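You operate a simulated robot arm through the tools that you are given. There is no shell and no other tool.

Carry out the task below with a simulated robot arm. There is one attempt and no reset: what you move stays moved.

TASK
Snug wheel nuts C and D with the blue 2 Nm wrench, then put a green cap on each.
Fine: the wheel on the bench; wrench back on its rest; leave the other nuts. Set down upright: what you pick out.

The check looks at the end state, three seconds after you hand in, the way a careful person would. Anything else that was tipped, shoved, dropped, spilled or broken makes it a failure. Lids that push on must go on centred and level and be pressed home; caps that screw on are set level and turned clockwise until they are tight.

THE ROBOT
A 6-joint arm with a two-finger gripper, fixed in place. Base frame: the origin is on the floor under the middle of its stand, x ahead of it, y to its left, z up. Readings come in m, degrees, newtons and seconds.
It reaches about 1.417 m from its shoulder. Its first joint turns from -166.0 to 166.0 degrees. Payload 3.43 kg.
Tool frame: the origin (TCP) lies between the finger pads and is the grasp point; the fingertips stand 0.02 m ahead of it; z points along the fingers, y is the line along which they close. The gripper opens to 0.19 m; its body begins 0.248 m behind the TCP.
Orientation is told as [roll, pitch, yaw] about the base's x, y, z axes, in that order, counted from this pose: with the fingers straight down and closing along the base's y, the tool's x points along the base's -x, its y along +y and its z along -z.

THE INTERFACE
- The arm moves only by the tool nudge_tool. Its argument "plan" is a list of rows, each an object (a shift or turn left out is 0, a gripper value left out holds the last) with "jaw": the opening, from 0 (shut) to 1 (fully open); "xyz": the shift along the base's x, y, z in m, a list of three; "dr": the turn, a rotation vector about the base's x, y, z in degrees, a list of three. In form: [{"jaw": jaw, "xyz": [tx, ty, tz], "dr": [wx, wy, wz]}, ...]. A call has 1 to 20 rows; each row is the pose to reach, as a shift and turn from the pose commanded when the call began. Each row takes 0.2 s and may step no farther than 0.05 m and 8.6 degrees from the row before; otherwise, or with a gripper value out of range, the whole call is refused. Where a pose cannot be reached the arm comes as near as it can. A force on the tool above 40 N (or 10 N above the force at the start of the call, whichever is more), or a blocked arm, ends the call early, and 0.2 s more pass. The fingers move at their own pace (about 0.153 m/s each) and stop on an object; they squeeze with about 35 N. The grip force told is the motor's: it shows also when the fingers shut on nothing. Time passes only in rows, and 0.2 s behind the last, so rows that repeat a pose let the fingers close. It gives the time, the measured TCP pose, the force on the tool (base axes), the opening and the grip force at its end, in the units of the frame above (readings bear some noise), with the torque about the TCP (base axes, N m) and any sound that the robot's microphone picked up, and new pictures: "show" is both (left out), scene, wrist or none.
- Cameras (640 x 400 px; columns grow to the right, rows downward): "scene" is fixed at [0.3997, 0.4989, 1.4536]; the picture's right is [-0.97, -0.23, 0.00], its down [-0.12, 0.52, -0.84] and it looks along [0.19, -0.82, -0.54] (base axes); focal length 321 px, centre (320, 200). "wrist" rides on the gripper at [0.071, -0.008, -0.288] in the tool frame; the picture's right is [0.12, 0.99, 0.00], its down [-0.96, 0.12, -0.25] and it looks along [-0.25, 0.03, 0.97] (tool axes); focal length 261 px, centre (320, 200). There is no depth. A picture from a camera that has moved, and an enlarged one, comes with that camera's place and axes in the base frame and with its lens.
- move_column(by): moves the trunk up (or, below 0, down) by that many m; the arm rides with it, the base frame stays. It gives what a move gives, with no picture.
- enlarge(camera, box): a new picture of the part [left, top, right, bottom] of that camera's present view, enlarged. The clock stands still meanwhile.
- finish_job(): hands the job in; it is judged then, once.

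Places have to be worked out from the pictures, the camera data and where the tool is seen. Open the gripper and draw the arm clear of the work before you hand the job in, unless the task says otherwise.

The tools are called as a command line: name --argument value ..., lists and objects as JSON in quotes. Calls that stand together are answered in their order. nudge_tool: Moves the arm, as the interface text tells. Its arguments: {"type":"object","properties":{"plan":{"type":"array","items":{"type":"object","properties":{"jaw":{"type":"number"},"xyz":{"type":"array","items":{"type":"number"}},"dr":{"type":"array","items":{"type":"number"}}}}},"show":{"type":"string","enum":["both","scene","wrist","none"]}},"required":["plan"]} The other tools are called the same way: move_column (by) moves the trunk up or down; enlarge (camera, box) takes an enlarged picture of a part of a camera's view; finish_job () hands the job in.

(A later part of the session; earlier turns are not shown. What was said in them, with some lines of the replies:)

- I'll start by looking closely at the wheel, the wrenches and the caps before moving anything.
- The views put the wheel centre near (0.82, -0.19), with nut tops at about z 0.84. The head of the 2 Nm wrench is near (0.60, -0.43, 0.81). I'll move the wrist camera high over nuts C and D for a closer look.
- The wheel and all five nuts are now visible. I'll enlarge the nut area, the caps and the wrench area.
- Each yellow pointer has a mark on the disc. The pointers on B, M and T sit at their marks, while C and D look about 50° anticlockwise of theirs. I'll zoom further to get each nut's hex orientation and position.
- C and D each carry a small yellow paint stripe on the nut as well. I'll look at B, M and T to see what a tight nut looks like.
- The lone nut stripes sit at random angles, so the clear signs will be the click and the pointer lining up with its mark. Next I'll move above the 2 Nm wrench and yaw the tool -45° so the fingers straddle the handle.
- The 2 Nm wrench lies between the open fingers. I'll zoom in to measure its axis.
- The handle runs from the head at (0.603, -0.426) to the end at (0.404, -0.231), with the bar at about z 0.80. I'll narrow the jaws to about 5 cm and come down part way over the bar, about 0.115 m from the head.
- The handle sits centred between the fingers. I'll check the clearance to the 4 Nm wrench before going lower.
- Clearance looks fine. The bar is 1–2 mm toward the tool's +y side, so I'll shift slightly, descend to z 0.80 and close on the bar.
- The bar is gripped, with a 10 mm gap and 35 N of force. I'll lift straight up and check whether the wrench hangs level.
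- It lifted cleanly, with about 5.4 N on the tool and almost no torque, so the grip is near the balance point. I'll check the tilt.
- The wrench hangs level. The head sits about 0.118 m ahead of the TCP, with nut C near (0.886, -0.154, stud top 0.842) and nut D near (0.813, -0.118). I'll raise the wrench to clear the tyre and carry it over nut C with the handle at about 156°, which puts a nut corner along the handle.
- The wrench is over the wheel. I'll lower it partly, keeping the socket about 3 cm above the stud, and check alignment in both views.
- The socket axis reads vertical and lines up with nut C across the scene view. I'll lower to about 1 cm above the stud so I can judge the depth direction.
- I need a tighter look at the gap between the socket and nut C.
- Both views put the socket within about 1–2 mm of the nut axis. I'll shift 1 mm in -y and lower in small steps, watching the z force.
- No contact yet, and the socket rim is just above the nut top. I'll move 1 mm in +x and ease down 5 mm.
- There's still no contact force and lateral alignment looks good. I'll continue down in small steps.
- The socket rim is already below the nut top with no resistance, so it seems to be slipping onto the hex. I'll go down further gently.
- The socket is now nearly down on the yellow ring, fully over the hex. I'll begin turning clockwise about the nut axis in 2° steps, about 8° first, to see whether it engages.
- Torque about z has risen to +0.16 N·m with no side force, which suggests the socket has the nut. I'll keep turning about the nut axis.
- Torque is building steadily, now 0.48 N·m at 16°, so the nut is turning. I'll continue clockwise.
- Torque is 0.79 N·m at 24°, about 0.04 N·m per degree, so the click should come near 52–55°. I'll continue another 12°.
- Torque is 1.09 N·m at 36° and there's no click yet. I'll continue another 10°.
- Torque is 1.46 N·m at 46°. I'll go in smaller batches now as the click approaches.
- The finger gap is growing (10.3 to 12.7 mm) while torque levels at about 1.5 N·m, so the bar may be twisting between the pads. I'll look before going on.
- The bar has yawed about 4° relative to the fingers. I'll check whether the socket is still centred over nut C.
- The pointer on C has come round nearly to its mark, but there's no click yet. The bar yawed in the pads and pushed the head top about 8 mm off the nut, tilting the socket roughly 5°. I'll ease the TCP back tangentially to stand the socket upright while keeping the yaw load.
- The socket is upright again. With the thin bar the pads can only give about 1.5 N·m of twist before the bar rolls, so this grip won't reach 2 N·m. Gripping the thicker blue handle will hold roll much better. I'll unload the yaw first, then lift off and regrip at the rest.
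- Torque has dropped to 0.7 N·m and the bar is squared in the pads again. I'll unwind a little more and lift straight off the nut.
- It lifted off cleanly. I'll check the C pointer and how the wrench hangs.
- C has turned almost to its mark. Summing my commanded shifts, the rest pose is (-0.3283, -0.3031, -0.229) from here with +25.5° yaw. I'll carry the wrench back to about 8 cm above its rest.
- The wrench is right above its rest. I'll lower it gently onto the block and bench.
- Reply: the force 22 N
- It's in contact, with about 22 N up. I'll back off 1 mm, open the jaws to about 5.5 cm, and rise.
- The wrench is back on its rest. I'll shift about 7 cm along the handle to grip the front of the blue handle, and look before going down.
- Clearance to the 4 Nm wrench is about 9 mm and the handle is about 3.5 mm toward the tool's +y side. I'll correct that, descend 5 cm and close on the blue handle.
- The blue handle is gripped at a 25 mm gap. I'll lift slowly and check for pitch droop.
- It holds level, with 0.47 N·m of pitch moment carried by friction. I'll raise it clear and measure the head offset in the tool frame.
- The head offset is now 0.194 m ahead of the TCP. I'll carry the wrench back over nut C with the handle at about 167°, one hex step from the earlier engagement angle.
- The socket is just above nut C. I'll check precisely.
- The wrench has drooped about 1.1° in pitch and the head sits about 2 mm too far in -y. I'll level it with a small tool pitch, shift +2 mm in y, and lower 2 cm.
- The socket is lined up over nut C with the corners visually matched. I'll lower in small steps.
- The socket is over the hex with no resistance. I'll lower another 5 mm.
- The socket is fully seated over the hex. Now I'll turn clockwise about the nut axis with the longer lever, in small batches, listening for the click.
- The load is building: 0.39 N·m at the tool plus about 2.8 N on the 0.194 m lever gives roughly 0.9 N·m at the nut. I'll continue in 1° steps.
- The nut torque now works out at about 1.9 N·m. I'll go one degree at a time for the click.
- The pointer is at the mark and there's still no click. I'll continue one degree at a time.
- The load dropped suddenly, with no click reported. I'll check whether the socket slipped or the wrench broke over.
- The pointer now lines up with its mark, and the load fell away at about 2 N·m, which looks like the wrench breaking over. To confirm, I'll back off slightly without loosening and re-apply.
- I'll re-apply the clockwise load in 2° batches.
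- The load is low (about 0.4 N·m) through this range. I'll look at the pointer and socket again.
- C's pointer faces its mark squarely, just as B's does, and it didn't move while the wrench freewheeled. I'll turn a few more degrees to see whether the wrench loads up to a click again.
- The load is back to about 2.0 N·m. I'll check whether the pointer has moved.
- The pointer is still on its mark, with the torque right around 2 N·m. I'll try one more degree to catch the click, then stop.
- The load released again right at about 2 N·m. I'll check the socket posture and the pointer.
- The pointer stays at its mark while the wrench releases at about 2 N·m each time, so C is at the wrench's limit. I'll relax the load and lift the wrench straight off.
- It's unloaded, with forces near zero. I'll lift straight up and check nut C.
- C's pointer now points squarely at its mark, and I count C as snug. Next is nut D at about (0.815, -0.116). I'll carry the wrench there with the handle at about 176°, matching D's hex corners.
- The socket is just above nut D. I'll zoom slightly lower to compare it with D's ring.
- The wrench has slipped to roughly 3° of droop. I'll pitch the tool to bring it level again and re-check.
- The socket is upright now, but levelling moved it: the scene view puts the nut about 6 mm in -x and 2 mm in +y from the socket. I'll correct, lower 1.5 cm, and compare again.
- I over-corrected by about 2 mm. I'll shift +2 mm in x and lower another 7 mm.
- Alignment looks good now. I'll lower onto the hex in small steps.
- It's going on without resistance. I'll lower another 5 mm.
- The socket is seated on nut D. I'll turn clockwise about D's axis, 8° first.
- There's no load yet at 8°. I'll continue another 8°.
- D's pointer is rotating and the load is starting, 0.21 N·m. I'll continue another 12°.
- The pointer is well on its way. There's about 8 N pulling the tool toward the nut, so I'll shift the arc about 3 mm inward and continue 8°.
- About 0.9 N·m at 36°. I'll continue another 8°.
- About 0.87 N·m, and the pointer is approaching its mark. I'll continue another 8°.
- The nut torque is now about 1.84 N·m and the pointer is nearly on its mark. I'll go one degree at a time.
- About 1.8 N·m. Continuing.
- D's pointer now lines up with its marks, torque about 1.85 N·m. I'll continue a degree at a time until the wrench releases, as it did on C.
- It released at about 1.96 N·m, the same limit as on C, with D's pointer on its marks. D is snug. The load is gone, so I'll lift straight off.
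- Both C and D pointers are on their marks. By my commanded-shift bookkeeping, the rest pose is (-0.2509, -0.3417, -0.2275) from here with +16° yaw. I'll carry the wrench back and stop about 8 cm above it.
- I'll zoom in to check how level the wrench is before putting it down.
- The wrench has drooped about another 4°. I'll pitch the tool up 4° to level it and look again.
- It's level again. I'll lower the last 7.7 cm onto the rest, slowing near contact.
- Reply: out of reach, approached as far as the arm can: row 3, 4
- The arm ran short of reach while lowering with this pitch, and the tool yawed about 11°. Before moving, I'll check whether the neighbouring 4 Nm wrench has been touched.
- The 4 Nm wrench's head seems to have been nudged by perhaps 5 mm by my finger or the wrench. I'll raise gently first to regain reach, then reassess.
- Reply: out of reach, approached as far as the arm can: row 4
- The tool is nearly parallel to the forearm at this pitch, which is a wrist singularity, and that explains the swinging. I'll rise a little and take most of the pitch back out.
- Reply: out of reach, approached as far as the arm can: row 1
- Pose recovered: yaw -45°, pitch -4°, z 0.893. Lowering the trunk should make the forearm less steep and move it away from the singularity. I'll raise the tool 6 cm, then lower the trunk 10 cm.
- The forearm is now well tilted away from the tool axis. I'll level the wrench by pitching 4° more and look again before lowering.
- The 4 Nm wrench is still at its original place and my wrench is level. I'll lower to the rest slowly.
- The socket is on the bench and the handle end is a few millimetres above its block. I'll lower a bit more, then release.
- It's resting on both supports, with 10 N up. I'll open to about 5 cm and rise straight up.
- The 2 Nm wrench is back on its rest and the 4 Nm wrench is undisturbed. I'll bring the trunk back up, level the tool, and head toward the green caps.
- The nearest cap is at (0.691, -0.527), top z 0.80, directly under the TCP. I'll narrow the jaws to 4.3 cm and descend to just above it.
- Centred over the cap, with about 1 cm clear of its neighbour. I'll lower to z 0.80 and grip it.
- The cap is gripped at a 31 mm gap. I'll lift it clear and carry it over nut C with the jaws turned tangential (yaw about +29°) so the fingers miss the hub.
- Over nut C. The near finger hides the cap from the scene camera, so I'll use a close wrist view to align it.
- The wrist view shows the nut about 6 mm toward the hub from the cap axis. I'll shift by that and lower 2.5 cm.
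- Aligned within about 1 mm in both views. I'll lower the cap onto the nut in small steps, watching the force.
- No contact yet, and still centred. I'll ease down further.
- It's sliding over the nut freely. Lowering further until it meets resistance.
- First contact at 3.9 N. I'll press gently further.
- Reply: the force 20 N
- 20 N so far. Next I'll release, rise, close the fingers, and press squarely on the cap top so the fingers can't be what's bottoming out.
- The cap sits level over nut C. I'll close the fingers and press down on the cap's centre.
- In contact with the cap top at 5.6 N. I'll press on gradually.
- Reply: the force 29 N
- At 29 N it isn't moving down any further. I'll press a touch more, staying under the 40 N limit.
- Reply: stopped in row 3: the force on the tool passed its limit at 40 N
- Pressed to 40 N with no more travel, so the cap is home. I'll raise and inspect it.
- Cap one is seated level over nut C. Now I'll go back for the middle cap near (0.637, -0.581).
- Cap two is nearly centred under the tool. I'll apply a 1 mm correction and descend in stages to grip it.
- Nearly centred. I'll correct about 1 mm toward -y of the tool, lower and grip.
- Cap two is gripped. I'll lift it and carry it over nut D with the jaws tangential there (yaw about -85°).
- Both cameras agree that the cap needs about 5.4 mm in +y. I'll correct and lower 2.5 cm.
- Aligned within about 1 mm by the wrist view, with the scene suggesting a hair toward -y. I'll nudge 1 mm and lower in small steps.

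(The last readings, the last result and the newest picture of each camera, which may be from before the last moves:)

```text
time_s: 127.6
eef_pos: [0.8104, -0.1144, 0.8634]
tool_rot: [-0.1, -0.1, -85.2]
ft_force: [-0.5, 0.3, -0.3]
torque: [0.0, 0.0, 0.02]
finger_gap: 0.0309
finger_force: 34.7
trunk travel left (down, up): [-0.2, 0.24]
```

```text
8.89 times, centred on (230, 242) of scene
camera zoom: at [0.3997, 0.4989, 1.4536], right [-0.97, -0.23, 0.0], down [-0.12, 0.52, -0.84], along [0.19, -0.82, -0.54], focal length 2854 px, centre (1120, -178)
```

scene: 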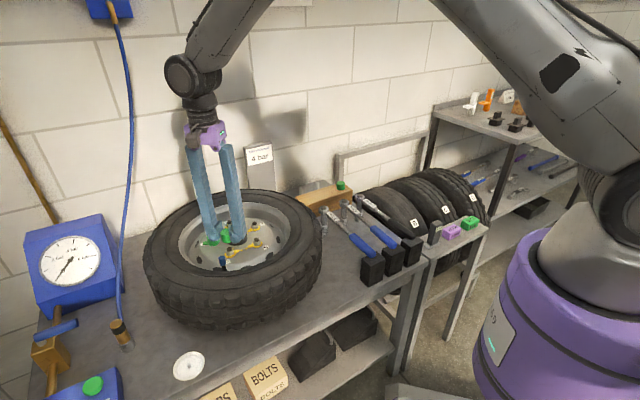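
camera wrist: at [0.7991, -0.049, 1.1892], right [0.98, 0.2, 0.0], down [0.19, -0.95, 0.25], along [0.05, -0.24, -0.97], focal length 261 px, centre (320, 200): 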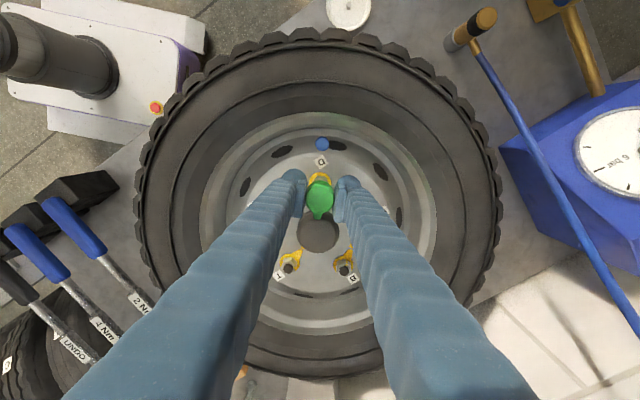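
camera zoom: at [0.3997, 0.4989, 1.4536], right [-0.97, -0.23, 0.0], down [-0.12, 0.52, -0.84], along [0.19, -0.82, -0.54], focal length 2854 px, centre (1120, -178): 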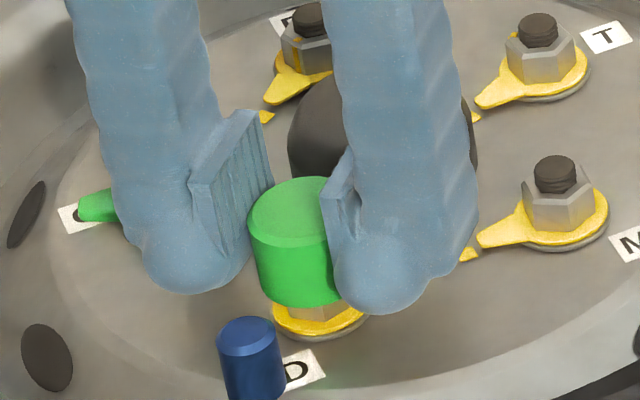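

Still no contact, and centred in both views. Continuing down.

nudge_tool --plan '[{"xyz": [0, 0, -0.002]}, {"xyz": [0, 0, -0.004]}, {"xyz": [0, 0, -0.006]}]' --show "none"

nudge_tool --plan '[{"xyz": [0, 0, -0.002]}, {"xyz": [0, 0, -0.004]}]' --show "none"

nudge_tool --plan '[{"xyz": [0, 0, -0.0015]}, {"xyz": [0, 0, -0.003]}]' --show "none"

```text
time_s: 128.4
eef_pos: [0.812, -0.1143, 0.8565]
tool_rot: [-0.1, -0.1, -85.3]
ft_force: [-0.2, -0.1, -0.5]
torque: [0.02, -0.02, -0.04]
finger_gap: 0.0307
finger_force: 35.3
trunk travel left (down, up): [-0.2, 0.24]
```

```text
time_s: 129.0
eef_pos: [0.8113, -0.115, 0.8533]
tool_rot: [-0.2, -0.1, -85.2]
ft_force: [0.5, -0.2, -0.2]
torque: [0.0, -0.03, 0.01]
finger_gap: 0.0308
finger_force: 35.0
trunk travel left (down, up): [-0.2, 0.24]
```

```text
time_s: 129.6
eef_pos: [0.8116, -0.1157, 0.8508]
tool_rot: [-0.3, -0.1, -85.2]
ft_force: [0.4, -0.8, -0.8]
torque: [-0.01, -0.02, 0.0]
finger_gap: 0.0308
finger_force: 35.3
trunk travel left (down, up): [-0.2, 0.24]
```

No resistance yet at z 0.851. I'll continue in 1.5 mm steps to contact.

nudge_tool --plan '[{"xyz": [0, 0, -0.0015]}, {"xyz": [0, 0, -0.003]}]' --show "none"

nudge_tool --plan '[{"xyz": [0, 0, -0.001]}, {"xyz": [0, 0, -0.002]}]' --show "none"

enlarge --camera "scene" --box '[205, 220, 255, 265]'

```text
time_s: 130.2
eef_pos: [0.8107, -0.1155, 0.8463]
tool_rot: [-0.2, 0.0, -85.3]
ft_force: [-0.6, -0.2, 0.8]
torque: [-0.02, -0.01, -0.01]
finger_gap: 0.0308
finger_force: 35.2
trunk travel left (down, up): [-0.2, 0.24]
```

```text
time_s: 130.8
eef_pos: [0.8109, -0.1141, 0.847]
tool_rot: [0.1, -0.1, -85.2]
ft_force: [-1.4, -0.2, 16.3]
torque: [-0.01, 0.05, 0.01]
finger_gap: 0.0309
finger_force: 35.2
trunk travel left (down, up): [-0.2, 0.24]
```

```text
8.89 times, centred on (230, 242) of scene
camera zoom: at [0.3997, 0.4989, 1.4536], right [-0.97, -0.23, 0.0], down [-0.12, 0.52, -0.84], along [0.19, -0.82, -0.54], focal length 2854 px, centre (1120, -178)
```

zoom: 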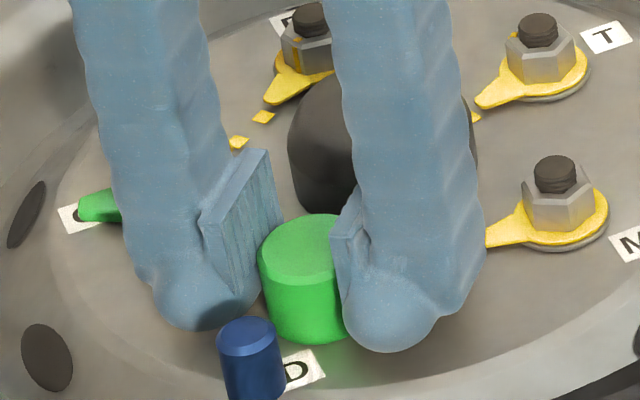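

The cap has bottomed at the same height as on C (16 N). I'll release with a small opening, rise, then press the top with closed fingers.

nudge_tool --plan '[{"xyz": [0, 0, 0.001], "jaw": 0.19}, {"xyz": [0, 0, 0.001], "jaw": 0.195}, {"xyz": [0, 0, 0.001], "jaw": 0.195}, {"xyz": [0, 0, 0.02], "jaw": 0.195}, {"xyz": [0, 0, 0.05], "jaw": 0.195}, {"xyz": [0, 0, 0.07], "jaw": 0.195}, {"xyz": [0, 0, 0.07], "jaw": 0.195}]' --show "none"

enlarge --camera "wrist" --box '[270, 130, 370, 230]'

enlarge --camera "scene" --box '[205, 220, 255, 265]'

```text
time_s: 132.4
eef_pos: [0.8113, -0.1133, 0.915]
tool_rot: [-0.2, -0.1, -85.3]
ft_force: [-0.1, 0.2, 0.2]
torque: [0.02, -0.01, -0.02]
finger_gap: 0.0372
finger_force: 0.0
trunk travel left (down, up): [-0.2, 0.24]
```

```text
4.00 times, centred on (320, 180) of wrist
camera zoom: at [0.7985, -0.0439, 1.2032], right [0.98, 0.2, 0.0], down [0.19, -0.95, 0.25], along [0.05, -0.24, -0.97], focal length 1043 px, centre (320, 280)
```

zoom: 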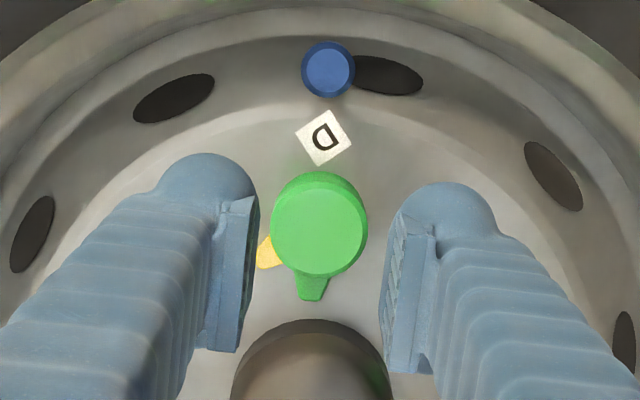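

```text
8.89 times, centred on (230, 242) of scene
camera zoom: at [0.3997, 0.4989, 1.4536], right [-0.97, -0.23, 0.0], down [-0.12, 0.52, -0.84], along [0.19, -0.82, -0.54], focal length 2854 px, centre (1120, -178)
```

zoom: 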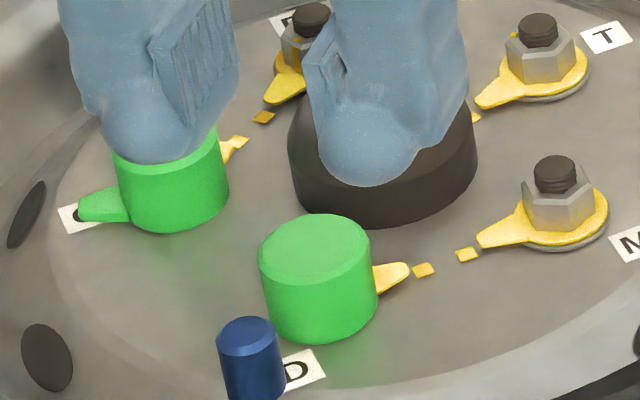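

Cap two sits level over nut D. I'll close the fingers and press on its centre.

nudge_tool --plan '[{"jaw": 0.0}, {"jaw": 0.0}, {"jaw": 0.0, "xyz": [0, 0, -0.015]}, {"jaw": 0.0, "xyz": [0, 0, -0.03]}, {"jaw": 0.0, "xyz": [0, 0, -0.04]}, {"jaw": 0.0, "xyz": [0, 0, -0.044]}, {"jaw": 0.0, "xyz": [0, 0, -0.046]}]' --show "none"

nudge_tool --plan '[{"jaw": 0.0, "xyz": [0, 0, -0.001]}, {"jaw": 0.0, "xyz": [0, 0, -0.0015]}]' --show "none"

```text
time_s: 134.0
eef_pos: [0.8109, -0.114, 0.8689]
tool_rot: [-0.2, -0.1, -85.4]
ft_force: [-1.3, -0.5, 1.5]
torque: [0.03, 0.03, 0.0]
finger_gap: 0.0059
finger_force: 34.8
trunk travel left (down, up): [-0.2, 0.24]
```

```text
time_s: 134.6
eef_pos: [0.8108, -0.1141, 0.8683]
tool_rot: [-0.1, -0.1, -85.2]
ft_force: [-1.9, -0.5, 9.2]
torque: [-0.03, 0.01, 0.0]
finger_gap: 0.0061
finger_force: 34.5
trunk travel left (down, up): [-0.2, 0.24]
```

In contact at 9 N. I'll press harder, up to about 35–40 N.

nudge_tool --plan '[{"jaw": 0.0, "xyz": [0, 0, -0.001]}, {"jaw": 0.0, "xyz": [0, 0, -0.0015]}, {"jaw": 0.0, "xyz": [0, 0, -0.0015]}]' --show "none"

nudge_tool --plan '[{"jaw": 0.0, "xyz": [0, 0, -0.0008]}, {"jaw": 0.0, "xyz": [0, 0, -0.001]}]' --show "none"

```text
time_s: 135.4
eef_pos: [0.8108, -0.1145, 0.8675]
tool_rot: [0.0, -0.1, -85.3]
ft_force: [0.4, -1.6, 26.4]
torque: [-0.05, 0.02, -0.02]
finger_gap: 0.0061
finger_force: 33.9
trunk travel left (down, up): [-0.2, 0.24]
```

```text
time_s: 136.0
eef_pos: [0.8111, -0.1143, 0.8672]
tool_rot: [0.0, -0.2, -85.5]
ft_force: [1.2, -1.5, 39.4]
torque: [-0.05, -0.04, 0.01]
finger_gap: 0.006
finger_force: 34.0
trunk travel left (down, up): [-0.2, 0.24]
```

Pressed to 39 N with no further travel, so it's home. I'll rise away and open up to inspect everything.

nudge_tool --plan '[{"jaw": 0.0, "xyz": [0, 0, 0.01]}, {"jaw": 0.0, "xyz": [0, 0, 0.04]}, {"jaw": 0.0, "xyz": [0, 0, 0.08]}, {"jaw": 0.1, "xyz": [0, 0, 0.12]}, {"jaw": 0.4, "xyz": [-0.01, -0.02, 0.16]}, {"jaw": 0.6, "xyz": [-0.02, -0.04, 0.2]}, {"jaw": 0.6, "xyz": [-0.035, -0.08, 0.23], "dr": [0, 0, 5]}, {"jaw": 0.6, "xyz": [-0.05, -0.12, 0.24], "dr": [0, 0, 12]}, {"jaw": 0.6, "xyz": [-0.065, -0.16, 0.24], "dr": [0, 0, 20]}, {"jaw": 0.6, "xyz": [-0.08, -0.2, 0.24], "dr": [0, 0, 28]}, {"jaw": 0.6, "xyz": [-0.095, -0.24, 0.24], "dr": [0, 0, 36]}, {"jaw": 0.6, "xyz": [-0.1, -0.28, 0.24], "dr": [0, 0, 44]}, {"jaw": 0.6, "xyz": [-0.1, -0.28, 0.24], "dr": [0, 0, 44]}]' --show "both"

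enlarge --camera "scene" --box '[190, 210, 270, 270]'

enlarge --camera "scene" --box '[290, 170, 430, 290]'

```text
refused: row 7 steps farther than a row can; nothing moved
```

```text
6.67 times, centred on (230, 240) of scene
camera zoom: at [0.3997, 0.4989, 1.4536], right [-0.97, -0.23, 0.0], down [-0.12, 0.52, -0.84], along [0.19, -0.82, -0.54], focal length 2140 px, centre (920, -67)
```

zoom: 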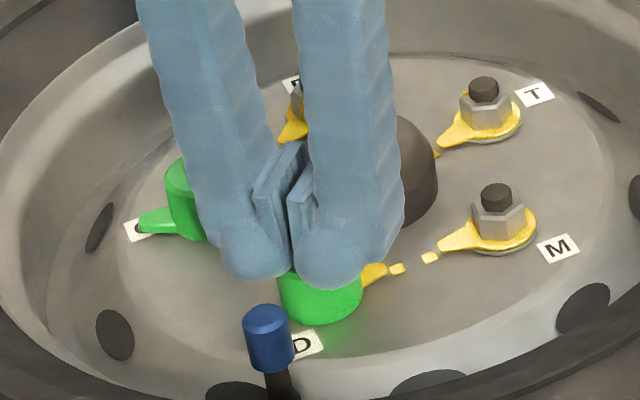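

```text
3.33 times, centred on (360, 230) of scene
camera zoom: at [0.3997, 0.4989, 1.4536], right [-0.97, -0.23, 0.0], down [-0.12, 0.52, -0.84], along [0.19, -0.82, -0.54], focal length 1070 px, centre (187, 100)
```

zoom: 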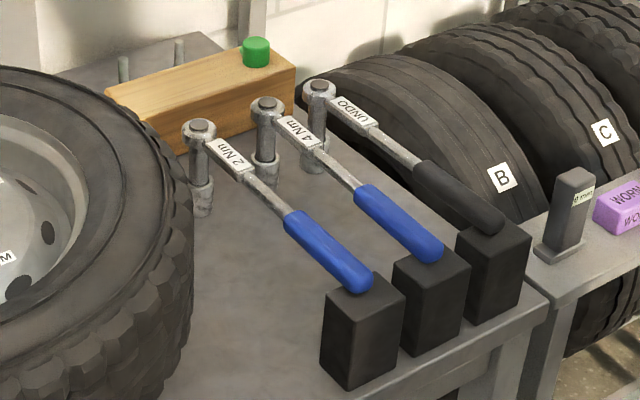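

The call was refused because one step was too long, and nothing moved. I'll resend the retreat with smaller steps.

nudge_tool --plan '[{"jaw": 0.0, "xyz": [0, 0, 0.01]}, {"jaw": 0.0, "xyz": [0, 0, 0.04]}, {"jaw": 0.0, "xyz": [0, 0, 0.08]}, {"jaw": 0.1, "xyz": [0, 0, 0.12]}, {"jaw": 0.4, "xyz": [-0.01, -0.02, 0.15]}, {"jaw": 0.6, "xyz": [-0.02, -0.04, 0.18]}, {"jaw": 0.6, "xyz": [-0.03, -0.07, 0.21], "dr": [0, 0, 5]}, {"jaw": 0.6, "xyz": [-0.04, -0.1, 0.23], "dr": [0, 0, 11]}, {"jaw": 0.6, "xyz": [-0.055, -0.135, 0.24], "dr": [0, 0, 18]}, {"jaw": 0.6, "xyz": [-0.07, -0.175, 0.24], "dr": [0, 0, 25]}, {"jaw": 0.6, "xyz": [-0.08, -0.215, 0.24], "dr": [0, 0, 32]}, {"jaw": 0.6, "xyz": [-0.09, -0.25, 0.24], "dr": [0, 0, 39]}, {"jaw": 0.6, "xyz": [-0.1, -0.28, 0.24], "dr": [0, 0, 44]}, {"jaw": 0.6, "xyz": [-0.1, -0.28, 0.24], "dr": [0, 0, 44]}]' --show "both"

enlarge --camera "scene" --box '[190, 210, 270, 270]'

enlarge --camera "scene" --box '[140, 180, 340, 330]'

```text
time_s: 139.0
eef_pos: [0.7105, -0.3948, 1.1046]
tool_rot: [-0.1, -0.2, -41.3]
ft_force: [-0.2, -0.8, -1.3]
torque: [0.13, 0.03, -0.01]
finger_gap: 0.1138
finger_force: 0.1
trunk travel left (down, up): [-0.2, 0.24]
camera wrist: at [0.6536, -0.3544, 1.3933], right [0.56, 0.83, 0.0], down [0.8, -0.55, 0.25], along [0.2, -0.14, -0.97], focal length 261 px, centre (320, 200)
```

scene: 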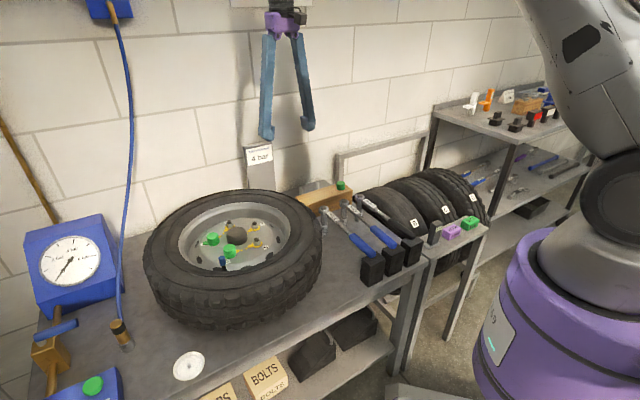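
wrist: 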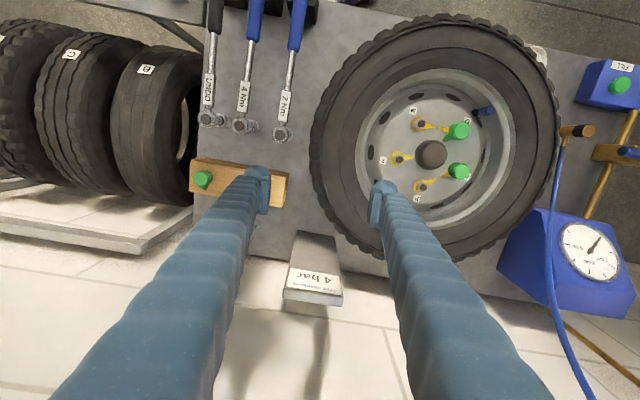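

```text
6.67 times, centred on (230, 240) of scene
camera zoom: at [0.3997, 0.4989, 1.4536], right [-0.97, -0.23, 0.0], down [-0.12, 0.52, -0.84], along [0.19, -0.82, -0.54], focal length 2140 px, centre (920, -67)
```

zoom: 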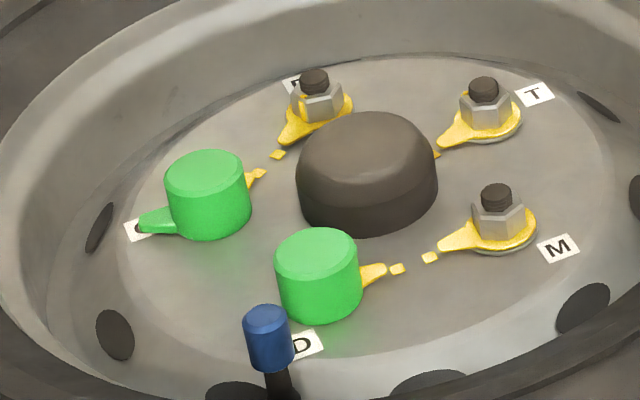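

```text
2.67 times, centred on (240, 255) of scene
camera zoom: at [0.3997, 0.4989, 1.4536], right [-0.97, -0.23, 0.0], down [-0.12, 0.52, -0.84], along [0.19, -0.82, -0.54], focal length 856 px, centre (533, 53)
```

zoom: 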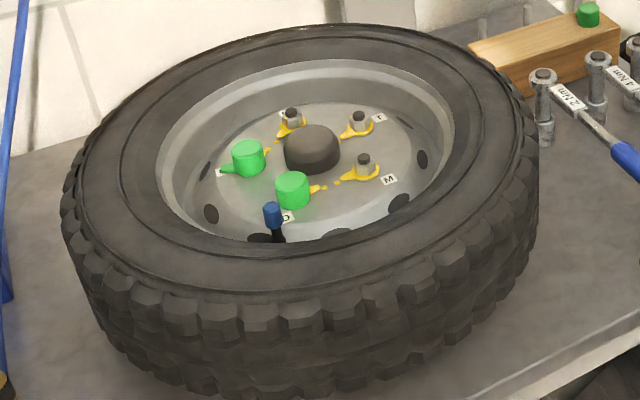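

Both caps sit level with the pointers still on their marks. I'll do a last comparison of the wrench rest and neighbouring items against the first picture, using the same crop.

enlarge --camera "scene" --box '[290, 170, 490, 295]'

enlarge --camera "wrist" --box '[360, 90, 520, 220]'

enlarge --camera "wrist" --box '[180, 0, 340, 150]'

```text
3.20 times, centred on (390, 232) of scene
camera zoom: at [0.3997, 0.4989, 1.4536], right [-0.97, -0.23, 0.0], down [-0.12, 0.52, -0.84], along [0.19, -0.82, -0.54], focal length 1027 px, centre (96, 96)
```

zoom: 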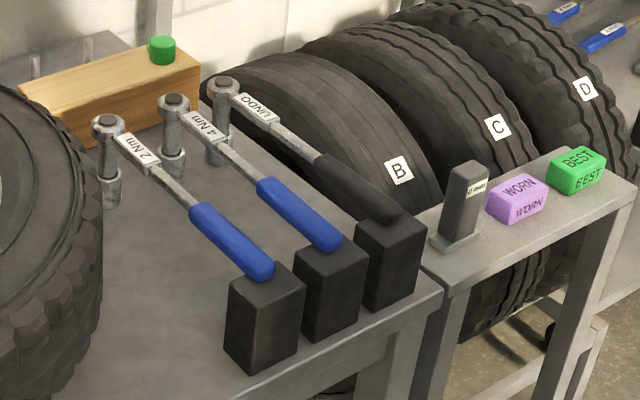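

```text
3.08 times, centred on (440, 155) of wrist
camera zoom: at [0.6536, -0.3544, 1.3933], right [0.56, 0.83, 0.0], down [0.8, -0.55, 0.25], along [0.2, -0.14, -0.97], focal length 802 px, centre (-49, 338)
```

zoom: 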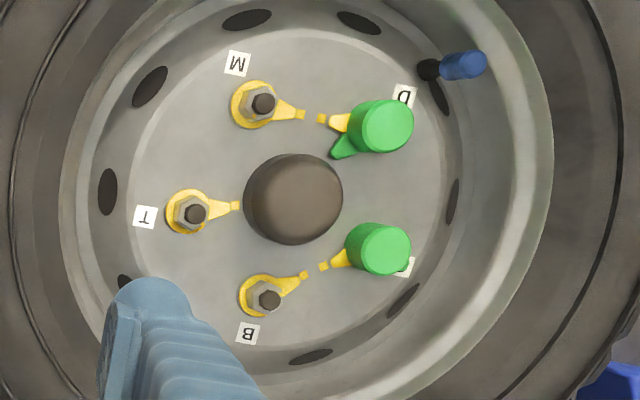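

```text
2.67 times, centred on (260, 75) of wrist
camera zoom: at [0.6536, -0.3544, 1.3933], right [0.56, 0.83, 0.0], down [0.8, -0.55, 0.25], along [0.2, -0.14, -0.97], focal length 695 px, centre (480, 533)
```

zoom: 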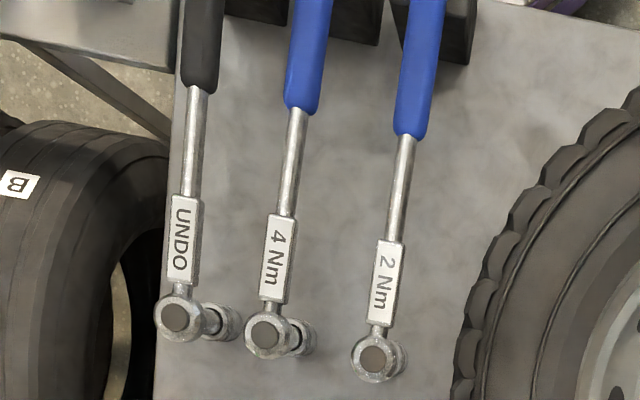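

Everything matches the first view: the 2 Nm wrench is on its rest and the other tools are in place, with the 4 Nm head perhaps a few millimetres off. One last close look at the caps' lower edges to confirm they're fully home.

enlarge --camera "scene" --box '[203, 228, 228, 250]'

enlarge --camera "scene" --box '[220, 238, 245, 260]'

```text
16.00 times, centred on (216, 239) of scene
camera zoom: at [0.3997, 0.4989, 1.4536], right [-0.97, -0.23, 0.0], down [-0.12, 0.52, -0.84], along [0.19, -0.82, -0.54], focal length 5137 px, centre (1992, -424)
```

zoom: 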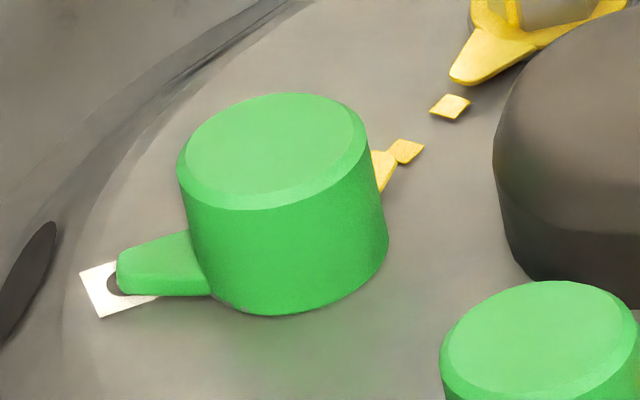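

```text
16.00 times, centred on (232, 249) of scene
camera zoom: at [0.3997, 0.4989, 1.4536], right [-0.97, -0.23, 0.0], down [-0.12, 0.52, -0.84], along [0.19, -0.82, -0.54], focal length 5137 px, centre (1720, -584)
```

zoom: 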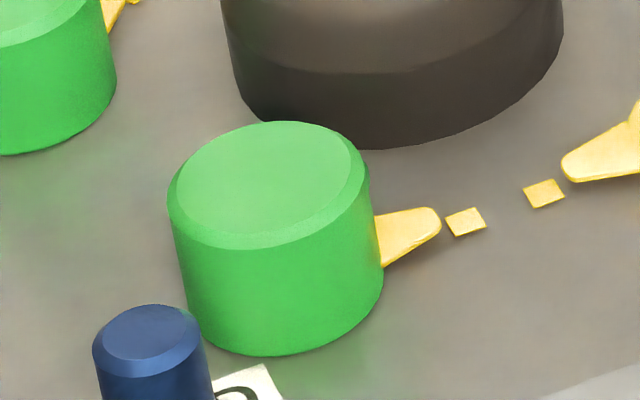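

Both caps sit level and fully down over nuts C and D. The pointers are on their marks, the wrench is on its rest, and the gripper is open and clear, so I'll hand in.

finish_job

```text
The job is handed in.
```

I tightened nuts C and D with the 2 Nm wrench, put a green cap on each, and handed the job in. The microphone never reported a click, so "snug" rests on the force readings and the pointers.

- **Nuts C and D:** I turned each until the load built to about 2 N·m and then let go suddenly. C did this twice at about 2 N·m and D once. The yellow pointers now line up with their marks. I left nuts B, M and T alone.
- **Caps:** I pressed both caps down to about 40 N until they stopped moving. They sit level and cover the nuts.
- **2 Nm wrench:** It is back on its rest, within a few millimetres of where it started. Its first grip was too weak to reach 2 N·m, so I put it back on the rest and re-gripped it partway through nut C.
- **4 Nm wrench:** Its head is about 6 mm from where it started. While I was putting the 2 Nm wrench back, the arm ran short of reach and the gripper swung, which most likely nudged it. It is still standing on its rest, and I left it there so I wouldn't disturb it more.

The wheel hasn't moved, and the gripper is open and clear of the bench.
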